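You operate a simulated robot arm through the tools that you are given. There is no shell and no other tool. Be economical: measure what you need, move in short steps, check, and stop when the job is done.

You run a simulated robot arm. Do the job below in one go: nothing can be reset, and whatever is moved stays where it is left.

TASK
Push the three hoses on the fittings of their colours, then open the yellow valve.

It is judged by the outcome, as a careful person would: the job done as asked, and still so three seconds after it is handed in. It fails if anything else is knocked over, pushed out of place, dropped, spilled or broken.

THE ROBOT
A 6-joint arm with a fingered hand, hanging from a carriage that runs on a rail from [-0.724, -0.003] to [1.756, 0.007] (x, y) and turns from -5.184 to 6.824 rad about z. Base frame: it is fixed where the carriage stands at the start and does not move with it; the origin is on the floor, on the carriage's upright axis, x ahead of it, y to its left, z up. Lengths are in m, angles in rad, forces in N, time in s.
With the tool pointing down near the work surface it reaches from about 0.1 to 0.74 m from the robot's upright axis, wherever it stands. Its first joint turns from -2.897 to 2.897 rad. Places, roughly: yellow valve [1.1, 0.6, 0.9]. Payload 4 kg.
The TCP is the grasp point between the finger pads, 0.029 m short of the fingertips. In the tool frame z runs along the fingers and y along their closing line. The gripper opens to 0.1 m. The gripper's body begins 0.034 m behind the TCP. The gripper is a hand of 5 fingers: y runs from the thumb to the fingers, the wrist lies at [-0.015, -0.114, -0.189] in the tool frame, and closing takes about 1.5 s.
Orientation is that of the tool frame in the base frame, as a unit quaternion [w, x, y, z]. With the fingers straight down and the wrist toward the robot, the tool's x, y and z point along [0, 1, 0], [1, 0, 0] and [0, 0, -1] of the base frame.

THE INTERFACE
- The arm moves only by the tool jog_arm. Its argument "targets" is a list of rows, each an object of numbers (a shift or turn left out is 0, a gripper value left out holds the last): "x", "y", "z": the shift along the base's x, y, z in units of 20 mm (1.0 is 20 mm); "wx", "wy", "wz": the turn, a rotation vector about the base's x, y, z in units of 5 degrees (1.0 is 5 degrees); "hand": the opening, from 0 (shut) to 1 (fully open). In form: [{"x": .., "y": .., "z": .., "wx": .., "wy": .., "wz": .., "hand": ..}, ...]. A call has 1 to 10 rows; each row shifts and turns the commanded pose from where the row before left it. A call with a number of a shift or a turn outside -1 to 1 is refused whole. A row lasts 0.2 s, in which the tool goes at most 0.05 m and 0.15 rad; a call with a longer step from one row to the next is refused whole, and so is a gripper value outside its range. A pose out of reach is approached as far as the arm can. The call stops where the force on the tool passes 40 N (or 10 N more than at its start, if that is more) or the arm is blocked; 0.2 s more then pass. Each finger travels about 0.108 m/s and halts on what it meets, pressing with about 23 N; the grip force reading is that of the motor and also rises with nothing between the fingers. The clock runs only during rows and for 0.2 s after the last one: add rows that do not move to give the fingers time. The reply holds the time, the measured pose of the TCP, the force on the tool along the base axes, the opening and the grip force, in the units named above and with some noise, with the torque about the TCP (base axes, N m) and any sound that the robot's microphone picked up.
- Cameras (640 x 400 px; columns grow to the right, rows downward): "scene" is now at [0.2731, 0.0194, 1.7088]; the picture's right is [0.42, -0.91, 0.00], its down [-0.76, -0.35, -0.55] and it looks along [0.50, 0.23, -0.83] (base axes); focal length 270 px, centre (320, 200). "wrist" rides on the gripper at [0.066, -0.086, -0.121] in the tool frame; the picture's right is [-0.76, 0.31, -0.58], its down [-0.59, -0.70, 0.40] and it looks along [-0.28, 0.64, 0.71] (tool axes); focal length 247 px, centre (320, 200). There is no depth. A picture from a camera that has moved, and an enlarged one, comes with that camera's place and axes in the base frame and with its lens. The place of the scene camera against the robot may be out by one fixed shift of up to 0.025 m in any direction.
- get_image(camera): a new picture of that camera. No time passes.
- slide_trunk(by): slides the trunk up (or, below 0, down) by that many m; the arm and the scene camera ride with it, the base frame stays. It gives what a move gives, with no picture.
- drive_base(legs): drives the robot by 1 to 6 legs, each [ahead, left, turn to the left] in m, m and rad, along the robot's own axes; the way and the turn of a leg run together, so that a leg with both is an arc; at most 1.5 m and 3.142 rad a leg. The arm and the cameras ride along, it lands a little off, and it stops where it bumps. It keeps to its track: a leg is cut to what the track allows. It gives what a move gives.
- preshape(shape): the hand has 5 fingers and takes this shape, open, in about a second: jaw (thumb against the fingers, like two jaws); tri (thumb and two fingers); tip (a fingertip pinch); poke (one finger out to press); point (the index stretched); flat (the hand flat); cup (the hand cupped); fist (a fist). The gripper value then closes the fingers along that shape, each until it touches; the sizes above hold for jaw. It gives what a move gives, with no picture.
- turn_head(pan, tilt): turns the head with the scene camera to pan (to the left, within 2.705 rad either way) and tilt (down, from -0.506 to 1.204), counted from straight ahead of the robot. It gives what a move gives.
- close_up(camera, box): a new picture of the part [left, top, right, bottom] of that camera's present view, enlarged. No time passes.
- close_job(): hands the job in; it is judged then, once.

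Work in short steps. Places have to be worked out from the pictures, the camera data and where the tool is seen: move nearer, look again, correct. Check each grasp and each placing, and mend what went wrong. You have 120 turns and 90 pictures in all, those below and enlarged ones among them. Open the gripper and draw the arm clear of the work before you hand the job in, unless the task says otherwise; then end with one line.

The tools are called after "Request:" as a command line: name --argument value ..., lists and objects as JSON in quotes. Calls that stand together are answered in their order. jog_arm: Moves the arm, as the interface text tells. Its arguments: {"type":"object","properties":{"targets":{"type":"array"}},"required":["targets"]} The other tools are called the same way: slide_trunk (by) slides the trunk up or down; preshape (shape) gives the hand a shape; drive_base (legs) drives the base; turn_head (pan, tilt) turns the head that bears the scene camera; get_image (camera) takes a picture; close_up (camera, box) takes an enlarged picture of a part of a camera's view; close_job () hands the job in.

At the start:

```text
t: 0.0
tcp_pos: [0.4929, 0.0555, 1.2294]
ee_rot: [-0.001, 0.707, 0.707, 0.0]
wrist_force: [-0.8, -0.4, -0.2]
moment: [-0.01, 0.0, -0.04]
width: 0.0998
grasp_force: 0.1
shape: jaw
trunk travel left (down, up): [-0.421, 0.179]
robot x, y, heading: [-0.0014, -0.0012, -0.001]
head pan, tilt: [0.429, 0.984]
```

scene: 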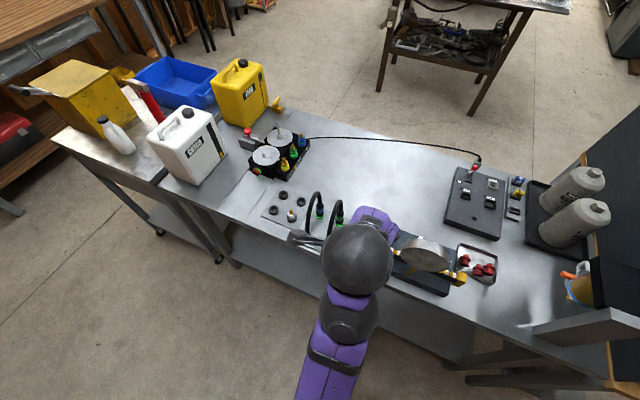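
wrist: 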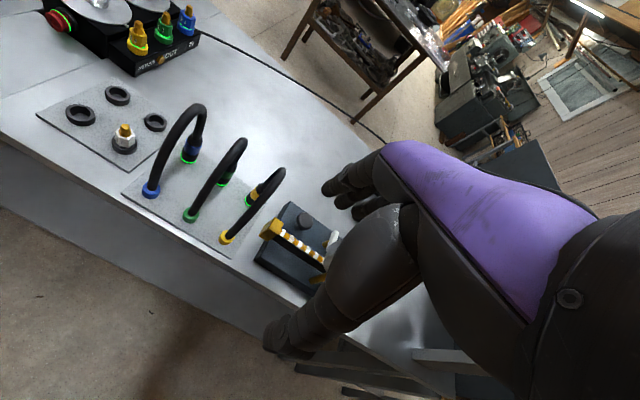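

The hoses look like arches on a tray, and the pump block with coloured fittings/valves is behind. I take enlarged views to understand it.

Request:
close_up --camera "scene" --box '[220, 100, 400, 240]'

Request:
close_up --camera "wrist" --box '[20, 0, 360, 290]'

```text
2.86 times, centred on (310, 170) of scene
camera zoom: at [0.2731, 0.0194, 1.7088], right [0.42, -0.91, 0.0], down [-0.76, -0.35, -0.55], along [0.5, 0.23, -0.83], focal length 772 px, centre (349, 286)
```

zoom: 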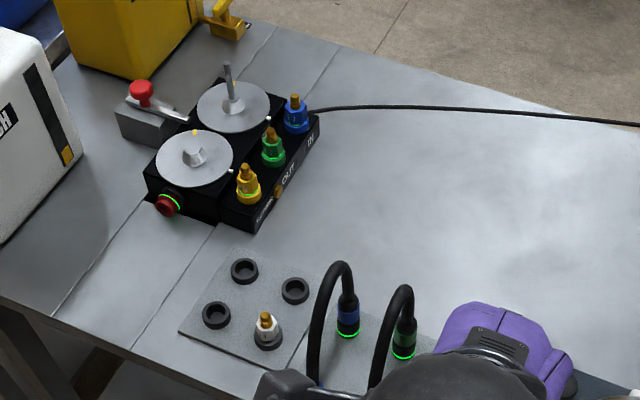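

```text
1.38 times, centred on (190, 145) of wrist
camera zoom: at [0.4073, 0.12, 1.3503], right [0.31, -0.76, 0.58], down [-0.7, -0.59, -0.4], along [0.64, -0.28, -0.71], focal length 341 px, centre (499, 276)
```

zoom: 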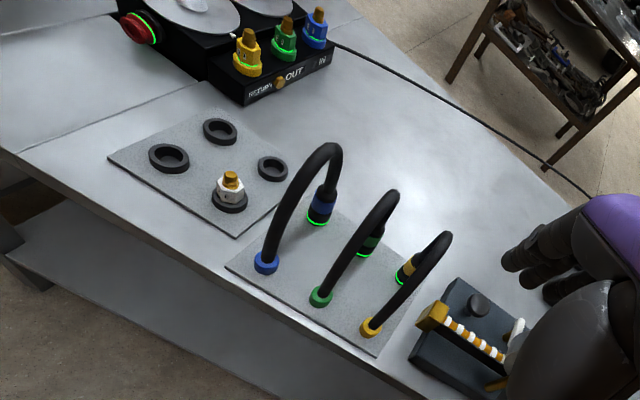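

The fittings sit on the pump at about (0.86–0.99, 0.44, 0.93), and the hoses start at about (0.63–0.72, 0.23). I enlarge more for details of the hoses, fittings and yellow valve.

Request:
close_up --camera "wrist" --box '[120, 90, 300, 250]'

Request:
close_up --camera "scene" --box '[230, 80, 330, 190]'

Request:
close_up --camera "wrist" --box '[100, 0, 220, 80]'

```text
2.50 times, centred on (210, 170) of wrist
camera zoom: at [0.4073, 0.12, 1.3503], right [0.31, -0.76, 0.58], down [-0.7, -0.59, -0.4], along [0.64, -0.28, -0.71], focal length 617 px, centre (595, 275)
```

zoom: 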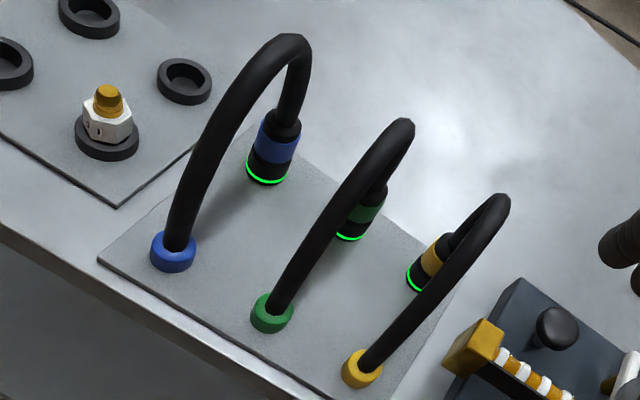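

```text
3.64 times, centred on (280, 135) of scene
camera zoom: at [0.2731, 0.0194, 1.7088], right [0.42, -0.91, 0.0], down [-0.76, -0.35, -0.55], along [0.5, 0.23, -0.83], focal length 982 px, centre (466, 436)
```

zoom: 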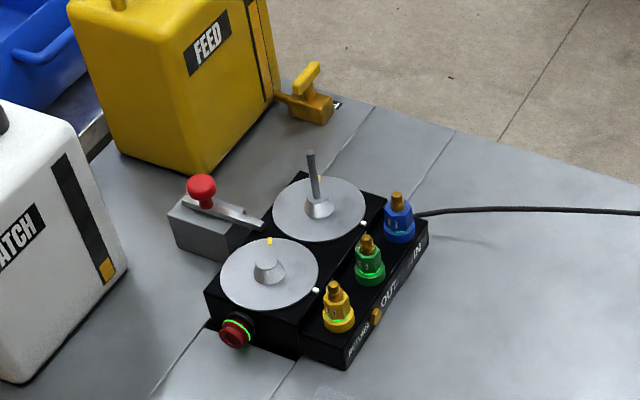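

```text
5.00 times, centred on (160, 40) of wrist
camera zoom: at [0.4073, 0.12, 1.3503], right [0.31, -0.76, 0.58], down [-0.7, -0.59, -0.4], along [0.64, -0.28, -0.71], focal length 1235 px, centre (1120, 1000)
```

zoom: 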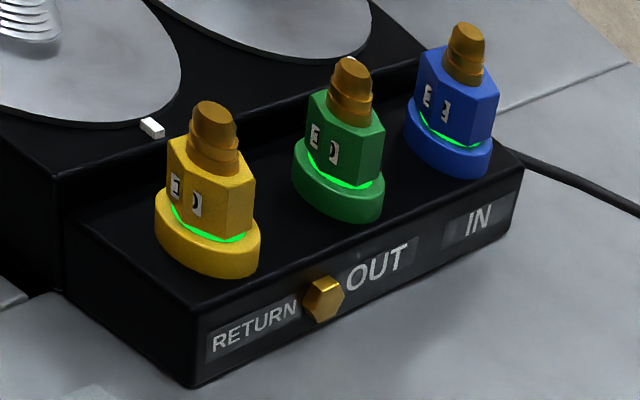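

The fittings are upright barbs. For better triangulation I shift the carriage 0.25 m ahead (the hand stays high) and look with the wrist camera again.

Request:
drive_base --legs '[[0.2, 0, 0]]'

Request:
get_image --camera "wrist"

Request:
get_image --camera "scene"

```text
t: 1.6
tcp_pos: [0.6921, 0.0546, 1.2301]
ee_rot: [-0.001, 0.707, 0.708, 0.0]
wrist_force: [0.0, -0.2, 0.5]
moment: [-0.02, 0.0, 0.01]
width: 0.0998
grasp_force: 0.2
shape: jaw
trunk travel left (down, up): [-0.421, 0.179]
robot x, y, heading: [0.2035, 0.0017, 0.008]
head pan, tilt: [0.429, 0.984]
```

```text
82 pictures are left
camera wrist: at [0.6056, 0.1208, 1.3502], right [0.31, -0.76, 0.58], down [-0.7, -0.59, -0.4], along [0.64, -0.28, -0.71], focal length 247 px, centre (320, 200)
```

wrist: 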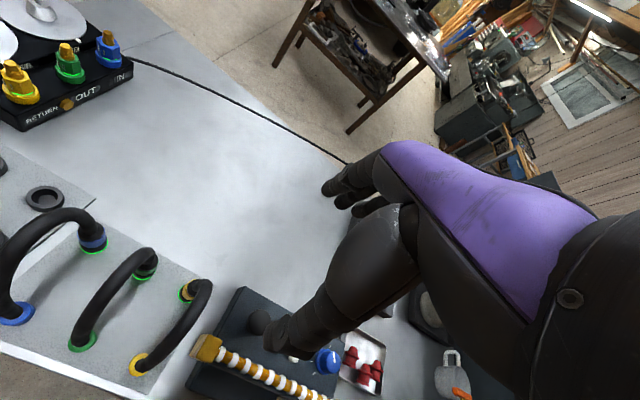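

```text
81 pictures are left
camera scene: at [0.4715, 0.0202, 1.7088], right [0.42, -0.91, 0.0], down [-0.76, -0.35, -0.55], along [0.5, 0.23, -0.83], focal length 270 px, centre (320, 200)
```

scene: 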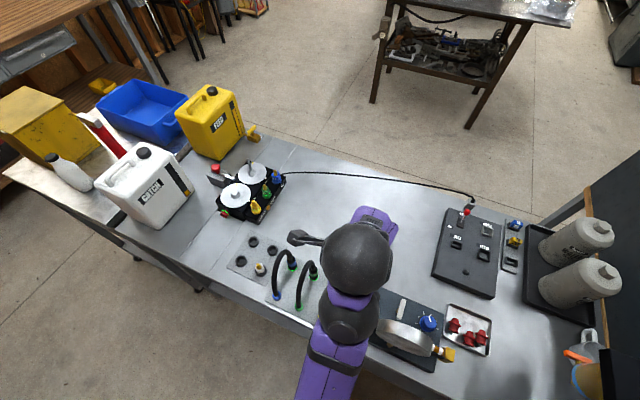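

Triangulating: blue coupling bottom ≈ (0.68, 0.22, 0.905), its base ≈ (0.59, 0.23), arch top ≈ 1.06; fitting tips yellow ≈ (0.80, 0.42, 0.99), blue ≈ (0.92, 0.41, 0.99). I want to grip couplings from the +x side, so I raise the trunk, then drive on and turn around.

Request:
slide_trunk --by 0.15

Request:
drive_base --legs '[[0.95, 0, 0], [0, 0, 3.1]]'

Request:
turn_head --pan -0.5 --tilt 0.95

Request:
get_image --camera "scene"

Request:
get_image --camera "wrist"

```text
t: 3.3
tcp_pos: [0.6927, 0.0566, 1.3798]
ee_rot: [0.0, 0.707, 0.707, 0.0]
wrist_force: [0.3, -0.4, 0.1]
moment: [0.02, 0.04, 0.02]
width: 0.1
grasp_force: 0.0
shape: jaw
trunk travel left (down, up): [-0.571, 0.029]
robot x, y, heading: [0.198, 0.0001, -0.001]
head pan, tilt: [0.429, 0.984]
```

```text
t: 15.6
tcp_pos: [0.6653, -0.0209, 1.3794]
ee_rot: [0.0, -0.686, 0.727, 0.0]
wrist_force: [-0.1, 0.0, -0.2]
moment: [-0.01, -0.01, 0.02]
width: 0.0998
grasp_force: 0.0
shape: jaw
trunk travel left (down, up): [-0.571, 0.029]
robot x, y, heading: [1.159, 0.0062, 3.084]
head pan, tilt: [0.429, 0.984]
```

```text
t: 16.8
tcp_pos: [0.6644, -0.0205, 1.38]
ee_rot: [0.0, -0.686, 0.727, -0.001]
wrist_force: [0.2, 0.2, 0.0]
moment: [-0.01, -0.01, 0.03]
width: 0.1
grasp_force: 0.1
shape: jaw
trunk travel left (down, up): [-0.571, 0.029]
robot x, y, heading: [1.1604, 0.0036, 3.086]
head pan, tilt: [-0.499, 0.949]
```

```text
80 pictures are left
camera scene: at [0.9078, 0.0445, 1.8613], right [0.53, 0.85, 0.0], down [0.69, -0.43, -0.58], along [-0.49, 0.31, -0.81], focal length 270 px, centre (320, 200)
```

scene: 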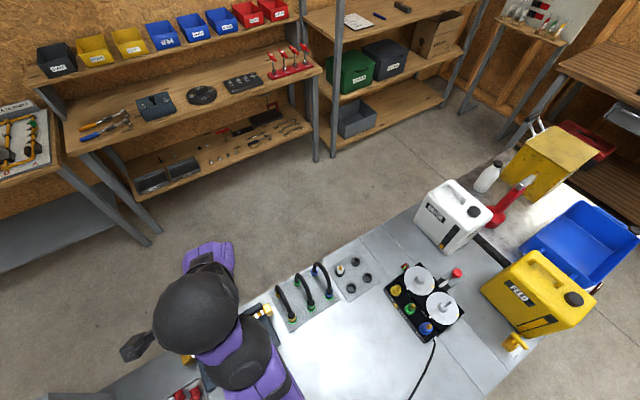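

```text
79 pictures are left
camera wrist: at [0.7451, -0.0918, 1.5002], right [-0.26, 0.77, 0.58], down [0.74, 0.55, -0.4], along [-0.62, 0.32, -0.71], focal length 247 px, centre (320, 200)
```

wrist: 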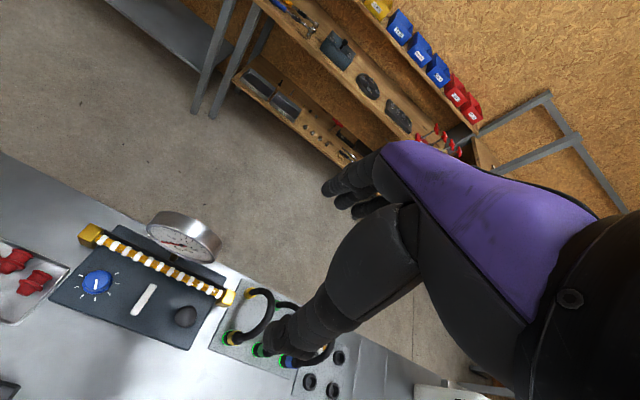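

The arm is now clear of the hoses. I enlarge hoses and pump from this side.

Request:
close_up --camera "scene" --box '[240, 240, 400, 340]'

Request:
close_up --camera "scene" --box '[370, 250, 540, 360]'

```text
4.00 times, centred on (320, 290) of scene
camera zoom: at [0.9078, 0.0445, 1.8613], right [0.53, 0.85, 0.0], down [0.69, -0.43, -0.58], along [-0.49, 0.31, -0.81], focal length 1080 px, centre (320, -160)
```

zoom: 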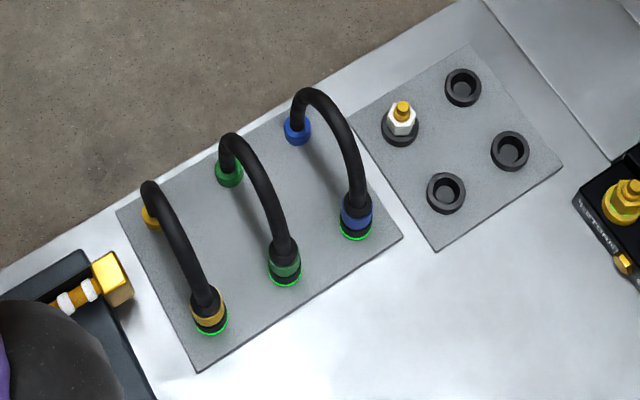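

```text
3.64 times, centred on (455, 305) of scene
camera zoom: at [0.9078, 0.0445, 1.8613], right [0.53, 0.85, 0.0], down [0.69, -0.43, -0.58], along [-0.49, 0.31, -0.81], focal length 982 px, centre (-171, -182)
```

zoom: 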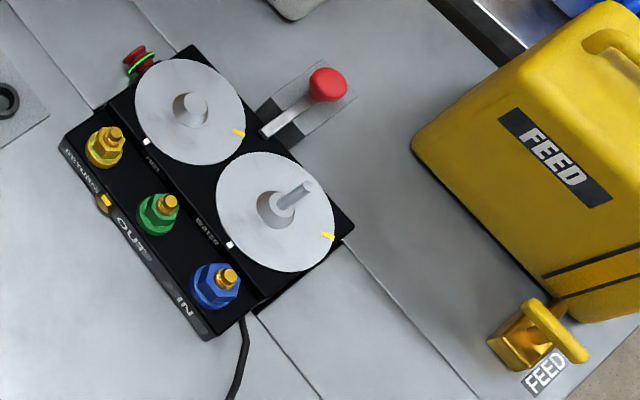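

Couplings stand at about (0.68, 0.08/0.15/0.22), bottoms near z≈0.905, arches all toward −x. I turn the hand so it closes along y (first yaw −87°, then pitch), moving it back to +x on the way.

Request:
jog_arm --targets '[{"wz": -1, "x": 0.5}, {"wz": -1, "x": 0.5}, {"wz": -1, "x": 0.5}, {"wz": -1, "x": 0.5}, {"wz": -1, "x": 0.5}, {"wz": -1, "x": 0.5}, {"wz": -1, "x": 0.5}, {"wz": -1, "x": 0.5}, {"wz": -1, "x": 0.5}, {"wz": -1, "x": 0.5}]'

Request:
jog_arm --targets '[{"wz": -1, "x": 0.5}, {"wz": -1, "x": 0.5}, {"wz": -1, "x": 0.5}, {"wz": -1, "x": 0.5}, {"wz": -1, "x": 0.5}, {"wz": -1, "x": 0.5}, {"wz": -1, "x": 0.5}, {"wz": -0.35, "x": 0.5}]'

Request:
jog_arm --targets '[{"wy": 1}, {"wy": 1}, {"wy": 1}, {"wy": 1}, {"wy": 1}, {"wy": 1}, {"wy": 1}, {"wy": 1}, {"wy": 1}, {"wy": 1}]'

Request:
get_image --camera "scene"

Request:
get_image --camera "wrist"

```text
t: 19.0
tcp_pos: [0.7054, 0.0764, 1.225]
ee_rot: [-0.006, -0.319, 0.948, -0.005]
wrist_force: [0.2, -0.9, -0.1]
moment: [0.01, -0.02, 0.01]
width: 0.0997
grasp_force: 0.0
shape: jaw
out of reach, approached as far as the arm can: row 1, 2, 3, 4, 5, 6, 7, 8, 9, 10
trunk travel left (down, up): [-0.571, 0.029]
robot x, y, heading: [1.1586, 0.0055, 3.082]
head pan, tilt: [-0.499, 0.949]
```

```text
t: 20.8
tcp_pos: [0.8357, 0.247, 1.1507]
ee_rot: [-0.018, -0.011, 1.0, -0.022]
wrist_force: [0.7, -0.2, -0.5]
moment: [-0.02, -0.01, 0.0]
width: 0.0994
grasp_force: 0.0
shape: jaw
out of reach, approached as far as the arm can: row 1, 2, 3, 4, 5, 6, 7
trunk travel left (down, up): [-0.571, 0.029]
robot x, y, heading: [1.1642, 0.0069, 3.081]
head pan, tilt: [-0.499, 0.949]
```

```text
t: 23.0
tcp_pos: [0.8113, 0.2348, 1.3359]
ee_rot: [-0.431, -0.017, 0.902, -0.018]
wrist_force: [0.5, -0.1, -0.2]
moment: [0.0, -0.02, -0.01]
width: 0.0997
grasp_force: 0.1
shape: jaw
out of reach, approached as far as the arm can: row 1, 2, 3, 4, 5, 6, 7, 8, 9, 10
trunk travel left (down, up): [-0.571, 0.029]
robot x, y, heading: [1.1617, 0.0048, 3.088]
head pan, tilt: [-0.499, 0.949]
```

```text
76 pictures are left
camera scene: at [0.9079, 0.0445, 1.8612], right [0.53, 0.85, 0.0], down [0.69, -0.43, -0.58], along [-0.49, 0.31, -0.81], focal length 270 px, centre (320, 200)
```

scene: 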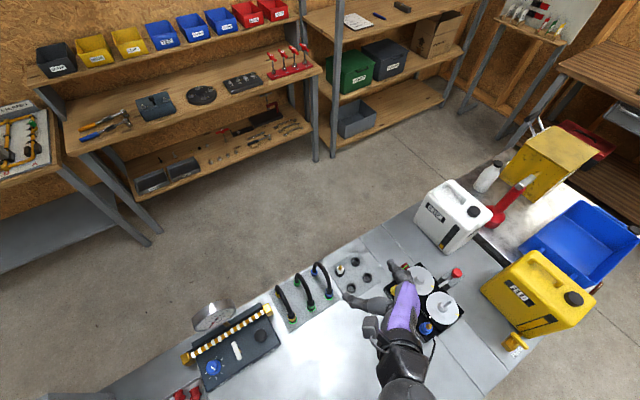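

```text
75 pictures are left
camera wrist: at [0.8676, 0.1551, 1.464], right [0.91, 0.34, -0.23], down [0.09, -0.71, -0.7], along [-0.41, 0.61, -0.68], focal length 247 px, centre (320, 200)
```

wrist: 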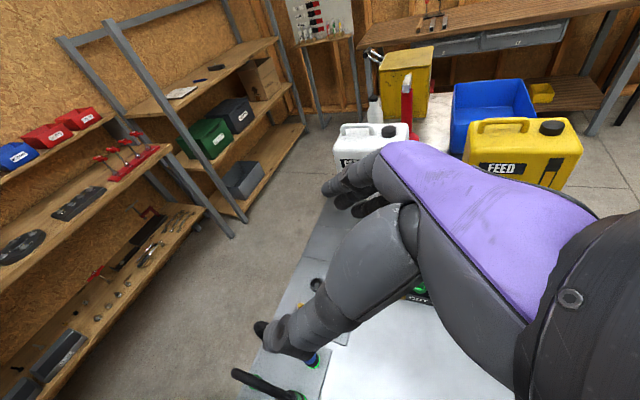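

The hand drifted because the trunk is too high for this posture. I lower the trunk back by 0.15 m and bring the hand toward y≈0.1, checking that it follows.

Request:
slide_trunk --by -0.15

Request:
jog_arm --targets '[{"y": -1}, {"y": -1}, {"y": -1}, {"y": -1}]'

```text
t: 24.8
tcp_pos: [0.8122, 0.2365, 1.1862]
ee_rot: [-0.431, -0.017, 0.902, -0.018]
wrist_force: [-0.6, -0.2, -0.3]
moment: [-0.03, 0.01, 0.0]
width: 0.0999
grasp_force: 0.0
shape: jaw
trunk travel left (down, up): [-0.421, 0.179]
robot x, y, heading: [1.163, 0.0047, 3.081]
head pan, tilt: [-0.499, 0.949]
```

```text
t: 25.8
tcp_pos: [0.7774, 0.1754, 1.1908]
ee_rot: [-0.428, -0.015, 0.903, -0.021]
wrist_force: [-0.5, 0.1, 0.1]
moment: [-0.02, 0.01, 0.02]
width: 0.0998
grasp_force: 0.0
shape: jaw
out of reach, approached as far as the arm can: row 1, 2, 3, 4
trunk travel left (down, up): [-0.421, 0.179]
robot x, y, heading: [1.1611, 0.0015, 3.081]
head pan, tilt: [-0.499, 0.949]
```

Still limited: the wrist comes too near the upright axis. I back the carriage 0.25 m (toward +x) and then bring the hand to its staging place.

Request:
drive_base --legs '[[-0.25, 0, 0]]'

Request:
jog_arm --targets '[{"x": -1}, {"x": -1}, {"x": -1}, {"x": -1, "y": -1}, {"x": -1, "y": -1}, {"x": -1, "y": -1}]'

```text
t: 27.6
tcp_pos: [1.0222, 0.1751, 1.1918]
ee_rot: [-0.428, -0.017, 0.903, -0.02]
wrist_force: [-0.2, 0.4, 0.0]
moment: [0.0, 0.02, 0.01]
width: 0.0997
grasp_force: 0.0
shape: jaw
trunk travel left (down, up): [-0.421, 0.179]
robot x, y, heading: [1.4061, 0.0064, 3.089]
head pan, tilt: [-0.499, 0.949]
```

```text
t: 28.9
tcp_pos: [0.9112, 0.1119, 1.2192]
ee_rot: [-0.428, -0.016, 0.904, -0.022]
wrist_force: [0.8, 0.7, 0.2]
moment: [-0.01, -0.01, 0.04]
width: 0.1001
grasp_force: 0.1
shape: jaw
out of reach, approached as far as the arm can: row 2, 3, 4, 5, 6
trunk travel left (down, up): [-0.421, 0.179]
robot x, y, heading: [1.4064, 0.0067, 3.088]
head pan, tilt: [-0.499, 0.949]
```

It follows better now; going lower should help. I descend about 0.14 m.

Request:
jog_arm --targets '[{"z": -1}, {"z": -1}, {"z": -1}, {"z": -1}, {"z": -1}, {"z": -1}, {"z": -1}]'

Request:
get_image --camera "scene"

Request:
get_image --camera "wrist"

```text
t: 30.6
tcp_pos: [0.9498, 0.1015, 1.2017]
ee_rot: [-0.428, -0.015, 0.904, -0.022]
wrist_force: [0.0, 0.7, -0.1]
moment: [0.0, -0.03, 0.01]
width: 0.0996
grasp_force: 0.1
shape: jaw
out of reach, approached as far as the arm can: row 1, 2, 3, 4, 5, 6, 7
trunk travel left (down, up): [-0.421, 0.179]
robot x, y, heading: [1.404, 0.0043, 3.087]
head pan, tilt: [-0.499, 0.949]
```

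```text
74 pictures are left
camera scene: at [1.1526, 0.0451, 1.7113], right [0.53, 0.85, 0.0], down [0.69, -0.43, -0.58], along [-0.49, 0.31, -0.81], focal length 270 px, centre (320, 200)
```

scene: 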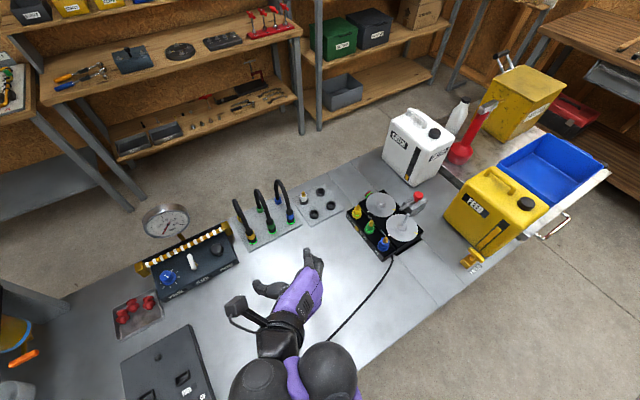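

```text
73 pictures are left
camera wrist: at [1.0044, 0.0217, 1.3315], right [0.91, 0.34, -0.23], down [0.1, -0.72, -0.69], along [-0.4, 0.61, -0.69], focal length 247 px, centre (320, 200)
```

wrist: 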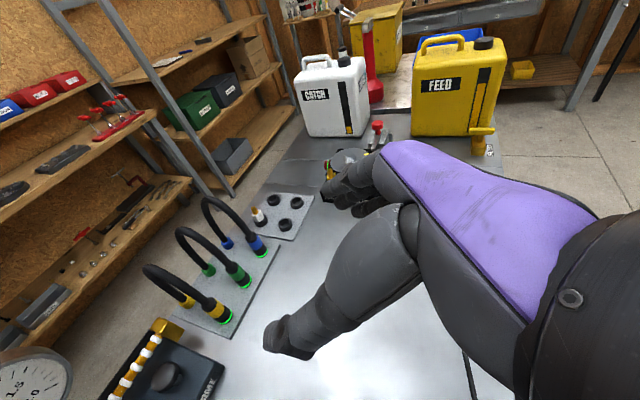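

The forearm has to come in very low for this tilt, which limits reach. I ease the tilt to 40° and lower the trunk by 0.2 m over the empty table area to see how it then reaches.

Request:
jog_arm --targets '[{"wy": -1}, {"wy": -1}]'

Request:
slide_trunk --by -0.15

Request:
jog_arm --targets '[{"x": -0.5}, {"x": -0.5}]'

Request:
get_image --camera "scene"

```text
t: 31.1
tcp_pos: [0.9502, 0.1165, 1.1933]
ee_rot: [-0.349, -0.018, 0.937, -0.025]
wrist_force: [-0.8, 0.2, -0.8]
moment: [-0.02, -0.01, -0.01]
width: 0.0997
grasp_force: 0.0
shape: jaw
out of reach, approached as far as the arm can: row 2
trunk travel left (down, up): [-0.421, 0.179]
robot x, y, heading: [1.4061, 0.0088, 3.087]
head pan, tilt: [-0.499, 0.949]
```

```text
t: 32.9
tcp_pos: [0.9496, 0.1156, 1.0425]
ee_rot: [-0.351, -0.018, 0.936, -0.024]
wrist_force: [0.5, 0.3, -0.3]
moment: [0.03, 0.05, 0.01]
width: 0.0999
grasp_force: 0.2
shape: jaw
trunk travel left (down, up): [-0.271, 0.329]
robot x, y, heading: [1.4077, 0.0083, 3.09]
head pan, tilt: [-0.499, 0.949]
```

```text
t: 33.5
tcp_pos: [0.9304, 0.1148, 1.0427]
ee_rot: [-0.35, -0.018, 0.936, -0.026]
wrist_force: [0.2, 0.2, 0.5]
moment: [0.02, 0.01, 0.03]
width: 0.1001
grasp_force: 0.0
shape: jaw
trunk travel left (down, up): [-0.271, 0.329]
robot x, y, heading: [1.4071, 0.0072, 3.083]
head pan, tilt: [-0.499, 0.949]
```

```text
72 pictures are left
camera scene: at [1.1525, 0.0451, 1.5613], right [0.53, 0.85, 0.0], down [0.69, -0.43, -0.58], along [-0.49, 0.31, -0.81], focal length 270 px, centre (320, 200)
```

scene: 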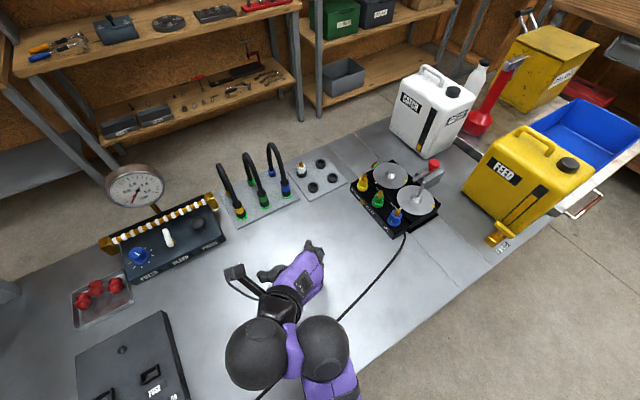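

Reach is fine now. I drive ahead 0.12 m so the hand comes near the couplings, and look at both cameras.

Request:
drive_base --legs '[[0.12, 0, 0]]'

Request:
close_up --camera "scene" --box '[180, 120, 400, 280]'

Request:
get_image --camera "wrist"

```text
t: 34.7
tcp_pos: [0.8092, 0.1164, 1.0441]
ee_rot: [-0.351, -0.018, 0.936, -0.025]
wrist_force: [-1.3, -0.5, -0.2]
moment: [-0.03, 0.02, 0.0]
width: 0.0999
grasp_force: 0.1
shape: jaw
trunk travel left (down, up): [-0.271, 0.329]
robot x, y, heading: [1.2875, 0.005, 3.081]
head pan, tilt: [-0.499, 0.949]
```

```text
2.50 times, centred on (290, 200) of scene
camera zoom: at [1.0331, 0.0445, 1.5613], right [0.53, 0.85, 0.0], down [0.69, -0.43, -0.58], along [-0.5, 0.31, -0.81], focal length 675 px, centre (395, 200)
```

zoom: 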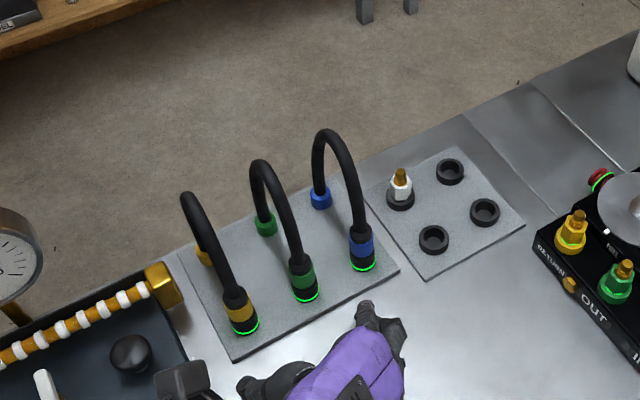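

```text
70 pictures are left
camera wrist: at [0.8438, 0.0359, 1.1803], right [0.93, 0.35, -0.07], down [0.22, -0.72, -0.66], along [-0.29, 0.6, -0.75], focal length 247 px, centre (320, 200)
```

wrist: 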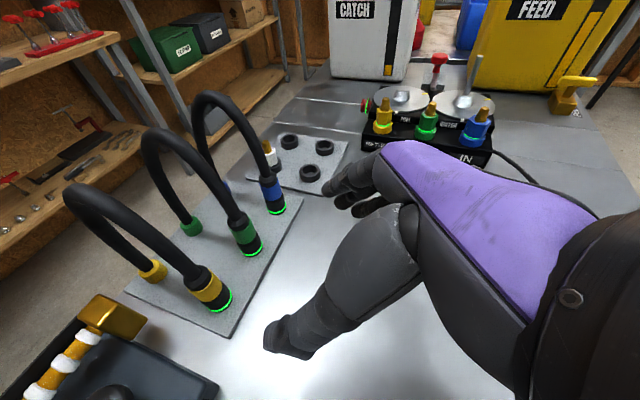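

From the wrist view (z≈0.905 plane) the couplings stand at (0.688, 0.082), (0.686, 0.147), (0.684, 0.218), each about 0.07 m tall. I narrow the hand and move to staging for yellow, behind it along the tool axis.

Request:
jog_arm --targets '[{"x": -1, "y": -0.6, "z": -0.3, "hand": 0.6}, {"x": -1, "y": -0.6, "z": -0.3}, {"x": -0.8, "y": -0.5, "z": -0.25}, {}, {}]'

Request:
get_image --camera "wrist"

Request:
close_up --camera "scene" --box '[180, 120, 380, 280]'

```text
t: 35.9
tcp_pos: [0.7582, 0.1032, 1.0246]
ee_rot: [-0.351, -0.021, 0.936, -0.031]
wrist_force: [0.5, 0.0, -0.5]
moment: [0.01, -0.02, -0.02]
width: 0.0602
grasp_force: 0.1
shape: jaw
out of reach, approached as far as the arm can: row 1, 2, 3
trunk travel left (down, up): [-0.271, 0.329]
robot x, y, heading: [1.2866, 0.0051, 3.082]
head pan, tilt: [-0.499, 0.949]
```

```text
69 pictures are left
camera wrist: at [0.7929, 0.025, 1.1629], right [0.93, 0.36, -0.08], down [0.22, -0.72, -0.66], along [-0.29, 0.59, -0.75], focal length 247 px, centre (320, 200)
```

wrist: 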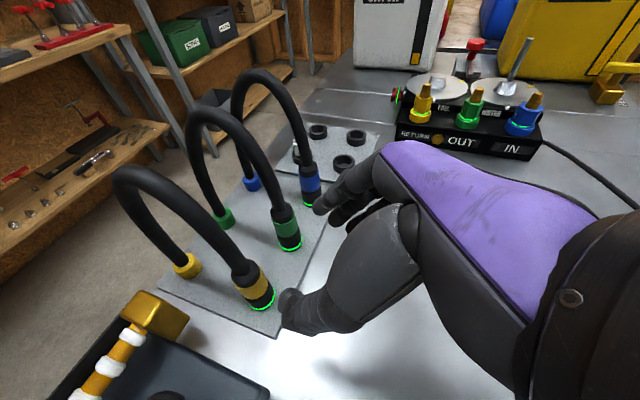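

```text
2.50 times, centred on (280, 200) of scene
camera zoom: at [1.0332, 0.0445, 1.5613], right [0.53, 0.85, 0.0], down [0.69, -0.43, -0.58], along [-0.49, 0.31, -0.81], focal length 675 px, centre (420, 200)
```

zoom: 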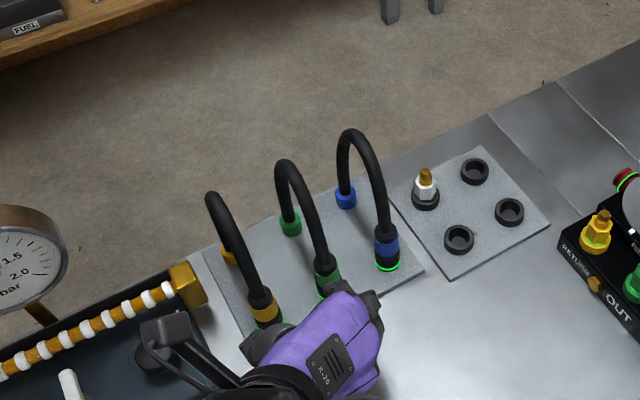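

Reach to −y is limited by the wrist; yawing the hand +15° should free it. I rotate in place and shift slightly.

Request:
jog_arm --targets '[{"wz": 1}, {"wz": 1}, {"wz": 1}, {"wz": 0.5}, {"x": -0.6, "y": -0.4}, {}]'

Request:
get_image --camera "wrist"

```text
t: 37.3
tcp_pos: [0.7492, 0.0957, 1.0312]
ee_rot: [-0.341, -0.159, 0.923, -0.079]
wrist_force: [-0.3, -1.2, -0.1]
moment: [-0.06, -0.02, 0.02]
width: 0.0607
grasp_force: 0.1
shape: jaw
out of reach, approached as far as the arm can: row 2, 5
trunk travel left (down, up): [-0.271, 0.329]
robot x, y, heading: [1.2874, 0.003, 3.087]
head pan, tilt: [-0.499, 0.949]
```

```text
67 pictures are left
camera wrist: at [0.8045, 0.0301, 1.1685], right [0.78, 0.62, -0.07], down [0.43, -0.62, -0.66], along [-0.45, 0.49, -0.75], focal length 247 px, centre (320, 200)
```

wrist: 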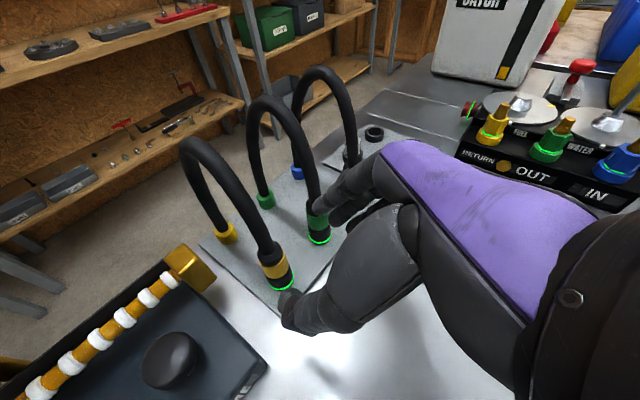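

The hand is still at the edge of reach; bringing the carriage nearer should help. I retract the hand 0.08 m in +x, then drive ahead 0.08 m.

Request:
jog_arm --targets '[{"x": 1}, {"x": 1}, {"x": 1}, {"x": 1}]'

Request:
drive_base --legs '[[0.08, 0, 0]]'

Request:
jog_arm --targets '[{"x": -0.4, "z": -0.5}, {"x": -0.4, "z": -0.4}]'

```text
t: 38.3
tcp_pos: [0.8314, 0.0962, 1.0313]
ee_rot: [-0.343, -0.16, 0.922, -0.079]
wrist_force: [-0.4, 0.2, -1.1]
moment: [0.0, -0.02, -0.01]
width: 0.0602
grasp_force: 0.1
shape: jaw
trunk travel left (down, up): [-0.271, 0.329]
robot x, y, heading: [1.2849, 0.0066, 3.084]
head pan, tilt: [-0.499, 0.949]
```

```text
t: 39.4
tcp_pos: [0.7507, 0.0954, 1.0318]
ee_rot: [-0.342, -0.16, 0.923, -0.078]
wrist_force: [0.1, 0.0, 0.2]
moment: [0.01, -0.05, -0.02]
width: 0.0605
grasp_force: 0.1
shape: jaw
trunk travel left (down, up): [-0.271, 0.329]
robot x, y, heading: [1.2069, 0.0064, 3.085]
head pan, tilt: [-0.499, 0.949]
```

```text
t: 40.0
tcp_pos: [0.7354, 0.0937, 1.0126]
ee_rot: [-0.342, -0.16, 0.923, -0.078]
wrist_force: [-0.2, -0.2, 0.3]
moment: [-0.01, 0.02, -0.05]
width: 0.0602
grasp_force: 0.1
shape: jaw
trunk travel left (down, up): [-0.271, 0.329]
robot x, y, heading: [1.2081, 0.0034, 3.086]
head pan, tilt: [-0.499, 0.949]
```

In reach now. I advance along the tool axis most of the way toward the yellow coupling, then look.

Request:
jog_arm --targets '[{"y": 0.4}, {"x": -0.6, "y": -0.25, "z": -0.75}, {"x": -0.6, "y": -0.25, "z": -0.75}]'

Request:
get_image --camera "wrist"

Request:
close_up --camera "scene" --box '[180, 120, 380, 280]'

```text
t: 40.8
tcp_pos: [0.7205, 0.0922, 1.0087]
ee_rot: [-0.341, -0.159, 0.923, -0.079]
wrist_force: [0.2, -0.2, 0.0]
moment: [-0.02, -0.04, 0.03]
width: 0.0603
grasp_force: 0.1
shape: jaw
out of reach, approached as far as the arm can: row 2, 3
trunk travel left (down, up): [-0.271, 0.329]
robot x, y, heading: [1.2088, 0.0038, 3.088]
head pan, tilt: [-0.499, 0.949]
```

```text
66 pictures are left
camera wrist: at [0.7759, 0.0268, 1.1462], right [0.78, 0.62, -0.07], down [0.43, -0.62, -0.66], along [-0.45, 0.49, -0.75], focal length 247 px, centre (320, 200)
```

wrist: 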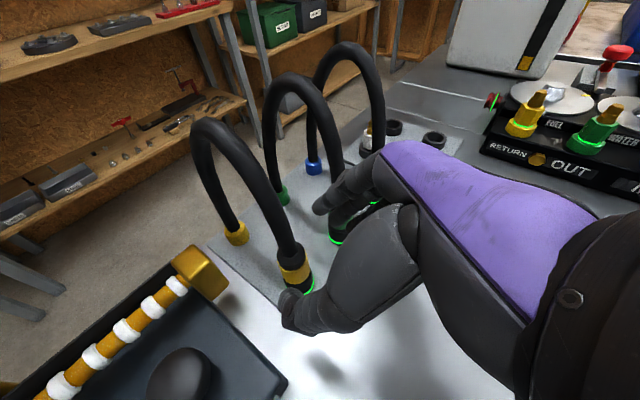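

```text
2.50 times, centred on (280, 200) of scene
camera zoom: at [0.9545, 0.0442, 1.5613], right [0.53, 0.85, 0.0], down [0.69, -0.43, -0.58], along [-0.5, 0.31, -0.81], focal length 675 px, centre (420, 200)
```

zoom: 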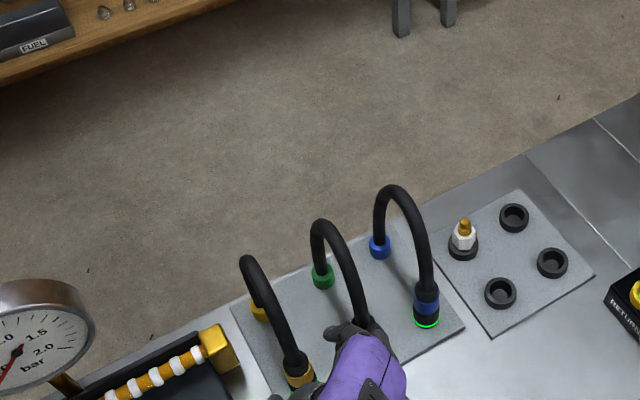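

Downward reach is limited at this trunk height; laterally the hand is centred on the coupling. I slide the trunk down 0.05 m, straight down behind the coupling.

Request:
slide_trunk --by -0.05

Request:
get_image --camera "wrist"

```text
t: 41.9
tcp_pos: [0.7225, 0.091, 0.9987]
ee_rot: [-0.348, -0.162, 0.92, -0.076]
wrist_force: [-0.1, 1.0, 0.7]
moment: [0.04, -0.01, 0.0]
width: 0.0602
grasp_force: 0.0
shape: jaw
trunk travel left (down, up): [-0.251, 0.349]
robot x, y, heading: [1.2132, 0.0066, 3.095]
head pan, tilt: [-0.499, 0.949]
stopped: the arm was blocked; the commanded pose is now the measured one
```

```text
64 pictures are left
camera wrist: at [0.7799, 0.0254, 1.135], right [0.78, 0.62, -0.08], down [0.41, -0.62, -0.67], along [-0.46, 0.49, -0.74], focal length 247 px, centre (320, 200)
```

wrist: 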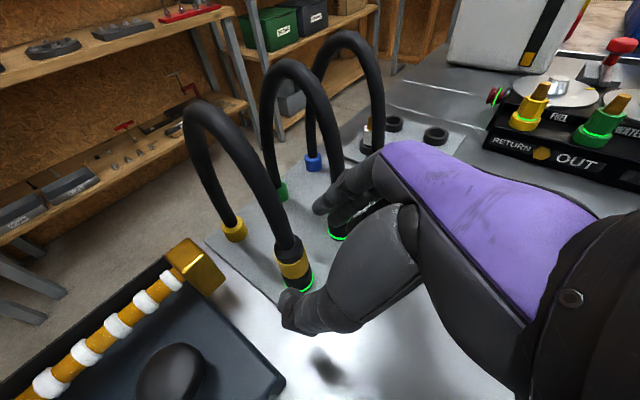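

The arm was blocked without force at the hand, so a link upstream may touch something. I look at the full scene.

Request:
turn_head --pan -0.2 --tilt 1.2

Request:
get_image --camera "scene"

```text
t: 42.7
tcp_pos: [0.7235, 0.0911, 0.9989]
ee_rot: [-0.349, -0.162, 0.92, -0.075]
wrist_force: [-0.1, -0.1, -0.2]
moment: [-0.01, 0.01, 0.02]
width: 0.0602
grasp_force: 0.0
shape: jaw
trunk travel left (down, up): [-0.251, 0.349]
robot x, y, heading: [1.2081, 0.0078, 3.082]
head pan, tilt: [-0.201, 1.201]
```

```text
63 pictures are left
camera scene: at [0.9683, 0.0182, 1.5241], right [0.25, 0.97, 0.0], down [0.9, -0.24, -0.36], along [-0.35, 0.09, -0.93], focal length 270 px, centre (320, 200)
```

scene: 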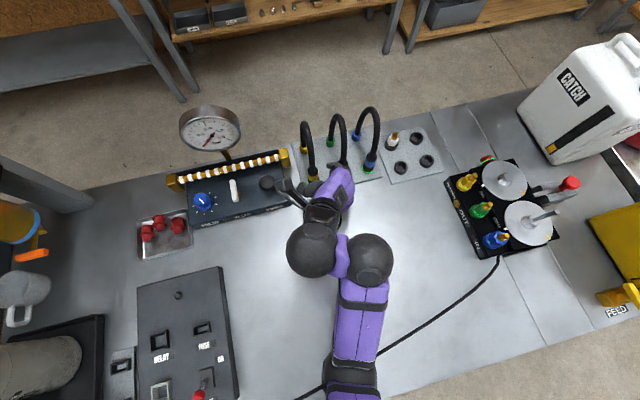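

The wrist and elbow seem well above the bench here. I turn the head backward to see what the shoulder side might be touching.

Request:
turn_head --pan 2.4 --tilt 1.0

Request:
get_image --camera "scene"

```text
t: 45.0
tcp_pos: [0.7217, 0.0912, 0.9994]
ee_rot: [-0.349, -0.161, 0.92, -0.076]
wrist_force: [0.7, 0.4, -0.8]
moment: [-0.04, -0.01, -0.01]
width: 0.0601
grasp_force: 0.1
shape: jaw
trunk travel left (down, up): [-0.251, 0.349]
robot x, y, heading: [1.207, 0.0063, 3.085]
head pan, tilt: [2.4, 1.0]
```

```text
62 pictures are left
camera scene: at [1.0709, -0.0458, 1.5374], right [-0.72, -0.7, 0.0], down [-0.58, 0.6, -0.55], along [0.38, -0.39, -0.84], focal length 270 px, centre (320, 200)
```

scene: 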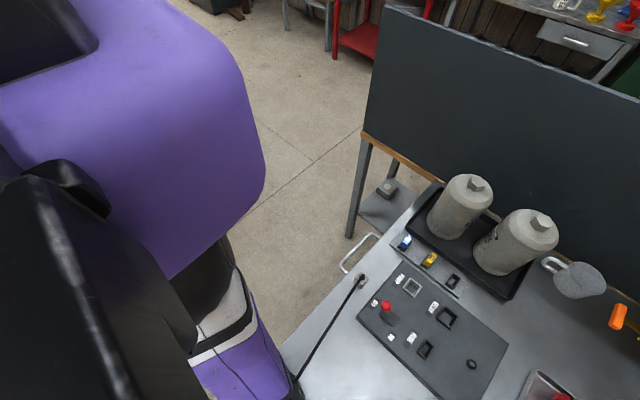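

The elbow hangs beside the bench's back edge and hits it, so this side is poor. Better plan: work from the −x side with the natural wrist posture, hand rolled so fingers come in from +y, doing blue, green, then yellow; at the fittings I turn so the arches point away. I lift, turn back and drive to x≈0.2.

Request:
slide_trunk --by 0.33

Request:
drive_base --legs '[[0, 0, -3.085], [-1.0, 0, 0]]'

Request:
turn_head --pan 0.4 --tilt 0.95

Request:
get_image --camera "scene"

```text
t: 48.3
tcp_pos: [0.714, 0.0948, 1.3331]
ee_rot: [-0.352, -0.163, 0.919, -0.073]
wrist_force: [0.0, -0.4, -0.1]
moment: [0.02, 0.0, 0.03]
width: 0.0601
grasp_force: 0.0
shape: jaw
trunk travel left (down, up): [-0.581, 0.019]
robot x, y, heading: [1.2043, 0.0076, 3.084]
head pan, tilt: [2.4, 1.0]
```

```text
t: 60.7
tcp_pos: [0.7032, -0.0616, 1.3329]
ee_rot: [-0.083, 0.914, 0.187, 0.35]
wrist_force: [-0.3, 0.0, 0.4]
moment: [0.0, 0.0, 0.03]
width: 0.0603
grasp_force: 0.1
shape: jaw
trunk travel left (down, up): [-0.581, 0.019]
robot x, y, heading: [0.2049, -0.001, -0.002]
head pan, tilt: [2.4, 1.0]
```

```text
t: 62.6
tcp_pos: [0.7038, -0.0601, 1.3324]
ee_rot: [-0.084, 0.914, 0.188, 0.349]
wrist_force: [0.4, -1.0, 0.2]
moment: [-0.02, 0.0, 0.03]
width: 0.0606
grasp_force: 0.0
shape: jaw
trunk travel left (down, up): [-0.581, 0.019]
robot x, y, heading: [0.2037, 0.0015, 0.003]
head pan, tilt: [0.4, 0.949]
```

```text
61 pictures are left
camera scene: at [0.481, 0.0194, 1.8713], right [0.39, -0.92, 0.0], down [-0.75, -0.32, -0.58], along [0.54, 0.23, -0.81], focal length 270 px, centre (320, 200)
```

scene: 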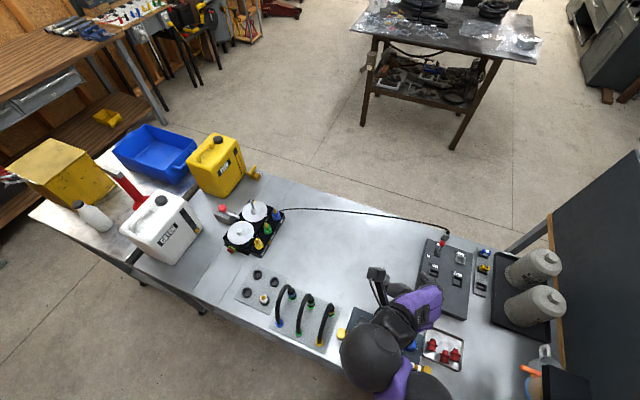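

The relative rotation to the new grasp posture (closing along x, fingers coming from −y at 50°) is almost a pure 67° yaw. I do it in 14 rows.

Request:
jog_arm --targets '[{"wx": 0.089, "wy": -0.082, "wz": 0.943}, {"wx": 0.089, "wy": -0.082, "wz": 0.943}, {"wx": 0.089, "wy": -0.082, "wz": 0.943}, {"wx": 0.089, "wy": -0.082, "wz": 0.943}, {"wx": 0.089, "wy": -0.082, "wz": 0.943}, {"wx": 0.089, "wy": -0.082, "wz": 0.943}, {"wx": 0.089, "wy": -0.082, "wz": 0.943}]'

Request:
jog_arm --targets '[{"wx": 0.089, "wy": -0.082, "wz": 0.943}, {"wx": 0.089, "wy": -0.082, "wz": 0.943}, {"wx": 0.089, "wy": -0.082, "wz": 0.943}, {"wx": 0.089, "wy": -0.082, "wz": 0.943}, {"wx": 0.089, "wy": -0.082, "wz": 0.943}, {"wx": 0.089, "wy": -0.082, "wz": 0.943}, {"wx": 0.089, "wy": -0.082, "wz": 0.943}]'

Request:
get_image --camera "scene"

```text
t: 64.2
tcp_pos: [0.7398, -0.0752, 1.3925]
ee_rot: [-0.11, 0.87, 0.297, 0.379]
wrist_force: [-0.2, -0.1, 0.5]
moment: [0.0, 0.0, 0.03]
width: 0.0602
grasp_force: 0.0
shape: jaw
out of reach, approached as far as the arm can: row 3, 4, 5, 6, 7
trunk travel left (down, up): [-0.581, 0.019]
robot x, y, heading: [0.2069, 0.0016, -0.0]
head pan, tilt: [0.4, 0.949]
```

```text
t: 65.8
tcp_pos: [0.7305, -0.0823, 1.4075]
ee_rot: [-0.199, 0.782, 0.471, 0.357]
wrist_force: [0.9, 0.4, 0.2]
moment: [0.01, 0.0, -0.01]
width: 0.0602
grasp_force: 0.2
shape: jaw
out of reach, approached as far as the arm can: row 1, 2, 3, 5, 6, 7
trunk travel left (down, up): [-0.581, 0.019]
robot x, y, heading: [0.2068, 0.0012, -0.0]
head pan, tilt: [0.4, 0.949]
```

```text
60 pictures are left
camera scene: at [0.4811, 0.0194, 1.8713], right [0.39, -0.92, 0.0], down [-0.75, -0.32, -0.58], along [0.54, 0.23, -0.81], focal length 270 px, centre (320, 200)
```

scene: 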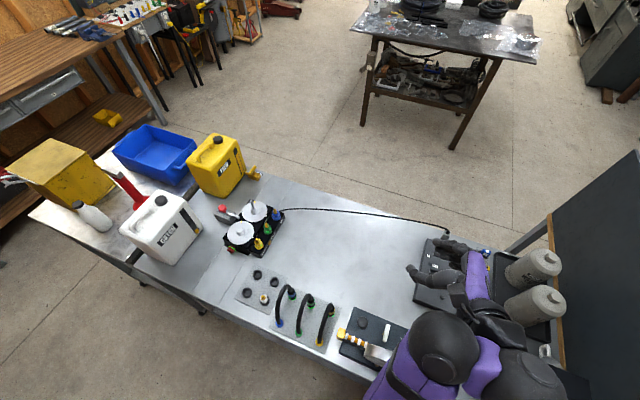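

The arm lags at this height; I ease the tilt target to 35°, and move lower and toward +y at the same time.

Request:
jog_arm --targets '[{"wx": -0.357, "wy": 0.134, "wz": 0.807, "y": 0.6, "z": -1}, {"wx": -0.357, "wy": 0.134, "wz": 0.807, "y": 0.6, "z": -1}, {"wx": -0.357, "wy": 0.134, "wz": 0.807, "y": 0.6, "z": -1}, {"wx": -0.357, "wy": 0.134, "wz": 0.807, "y": 0.6, "z": -1}, {"wx": -0.357, "wy": 0.134, "wz": 0.807, "y": 0.6, "z": -1}, {"wx": -0.357, "wy": 0.134, "wz": 0.807, "y": 0.6, "z": -1}, {"wx": -0.357, "wy": 0.134, "wz": 0.807, "y": 0.6, "z": -1}]'

Request:
get_image --camera "scene"

```text
t: 67.5
tcp_pos: [0.7044, 0.0615, 1.3162]
ee_rot: [-0.211, 0.676, 0.674, 0.212]
wrist_force: [0.4, 1.2, 0.0]
moment: [0.0, 0.0, 0.03]
width: 0.0601
grasp_force: 0.0
shape: jaw
out of reach, approached as far as the arm can: row 1, 2, 3, 4, 5, 6, 7
trunk travel left (down, up): [-0.581, 0.019]
robot x, y, heading: [0.2044, -0.0011, -0.004]
head pan, tilt: [0.4, 0.949]
```

```text
59 pictures are left
camera scene: at [0.4811, 0.0192, 1.8714], right [0.39, -0.92, 0.0], down [-0.75, -0.32, -0.58], along [0.54, 0.23, -0.81], focal length 270 px, centre (320, 200)
```

scene: 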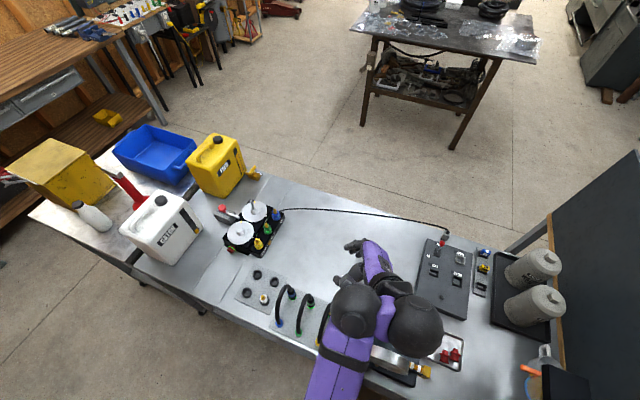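

The pressure gauge (≈(0.59,−0.1), up to z≈1.12) would be in the way of the wrist from −y. So I mirror it: fingers coming from +y, order blue, green, yellow. I roll −70° about x while moving to +y.

Request:
jog_arm --targets '[{"wx": -1, "y": 0.7}, {"wx": -1, "y": 0.7}, {"wx": -1, "y": 0.7}, {"wx": -1, "y": 0.7}, {"wx": -1, "y": 0.7}, {"wx": -1, "y": 0.7}, {"wx": -1, "y": 0.7}]'

Request:
jog_arm --targets '[{"wx": -1, "y": 0.7}, {"wx": -1, "y": 0.7}, {"wx": -1, "y": 0.7}, {"wx": -1, "y": 0.7}, {"wx": -1, "y": 0.7}, {"wx": -1, "y": 0.7}, {"wx": -1, "y": 0.7}]'

Request:
get_image --camera "scene"

Request:
get_image --camera "wrist"

```text
t: 69.0
tcp_pos: [0.7042, 0.1583, 1.3171]
ee_rot: [-0.002, 0.706, 0.708, 0.002]
wrist_force: [-0.6, 0.5, -0.3]
moment: [0.0, 0.02, -0.05]
width: 0.0602
grasp_force: 0.1
shape: jaw
trunk travel left (down, up): [-0.581, 0.019]
robot x, y, heading: [0.2014, -0.0003, 0.001]
head pan, tilt: [0.4, 0.949]
```

```text
t: 70.7
tcp_pos: [0.7486, 0.1791, 1.2852]
ee_rot: [0.122, 0.676, 0.715, -0.129]
wrist_force: [0.2, -0.5, -0.5]
moment: [0.0, 0.01, -0.01]
width: 0.0599
grasp_force: 0.0
shape: jaw
out of reach, approached as far as the arm can: row 3, 4, 5, 6, 7
trunk travel left (down, up): [-0.581, 0.019]
robot x, y, heading: [0.2064, 0.0027, -0.003]
head pan, tilt: [0.4, 0.949]
```

```text
58 pictures are left
camera scene: at [0.4811, 0.0193, 1.8713], right [0.39, -0.92, 0.0], down [-0.75, -0.32, -0.58], along [0.54, 0.23, -0.81], focal length 270 px, centre (320, 200)
```

scene: 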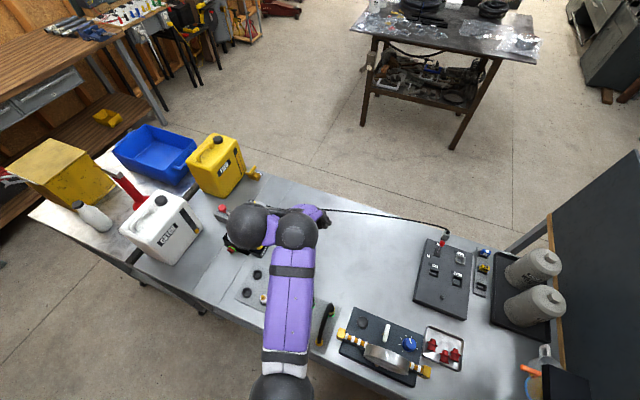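

```text
57 pictures are left
camera wrist: at [0.6583, 0.2776, 1.3774], right [0.35, -0.49, 0.8], down [-0.67, -0.73, -0.15], along [0.66, -0.48, -0.58], focal length 247 px, centre (320, 200)
```

wrist: 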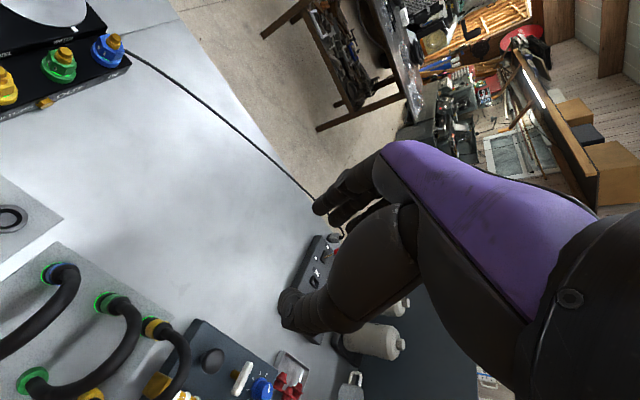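

Roll is limited at this height. I lower the trunk 0.15 m (hand still above the arches) and try the roll again.

Request:
slide_trunk --by -0.15

Request:
jog_arm --targets '[{"wx": -1, "wz": 0.2, "y": 0.5}, {"wx": -1, "wz": 0.2, "y": 0.5}, {"wx": -1, "wz": 0.2, "y": 0.5}, {"wx": -1, "wz": 0.2, "y": 0.5}]'

```text
t: 72.4
tcp_pos: [0.7477, 0.1799, 1.1349]
ee_rot: [0.122, 0.677, 0.714, -0.129]
wrist_force: [0.7, -0.5, 1.1]
moment: [-0.02, 0.05, -0.02]
width: 0.0601
grasp_force: 0.1
shape: jaw
trunk travel left (down, up): [-0.431, 0.169]
robot x, y, heading: [0.2036, -0.0019, 0.004]
head pan, tilt: [0.4, 0.949]
```

```text
t: 73.4
tcp_pos: [0.756, 0.153, 1.144]
ee_rot: [0.15, 0.636, 0.738, -0.166]
wrist_force: [-0.2, -0.3, 0.6]
moment: [0.0, -0.01, 0.03]
width: 0.0602
grasp_force: 0.1
shape: jaw
out of reach, approached as far as the arm can: row 1, 2, 3, 4
trunk travel left (down, up): [-0.431, 0.169]
robot x, y, heading: [0.2049, -0.0009, 0.004]
head pan, tilt: [0.4, 0.949]
```

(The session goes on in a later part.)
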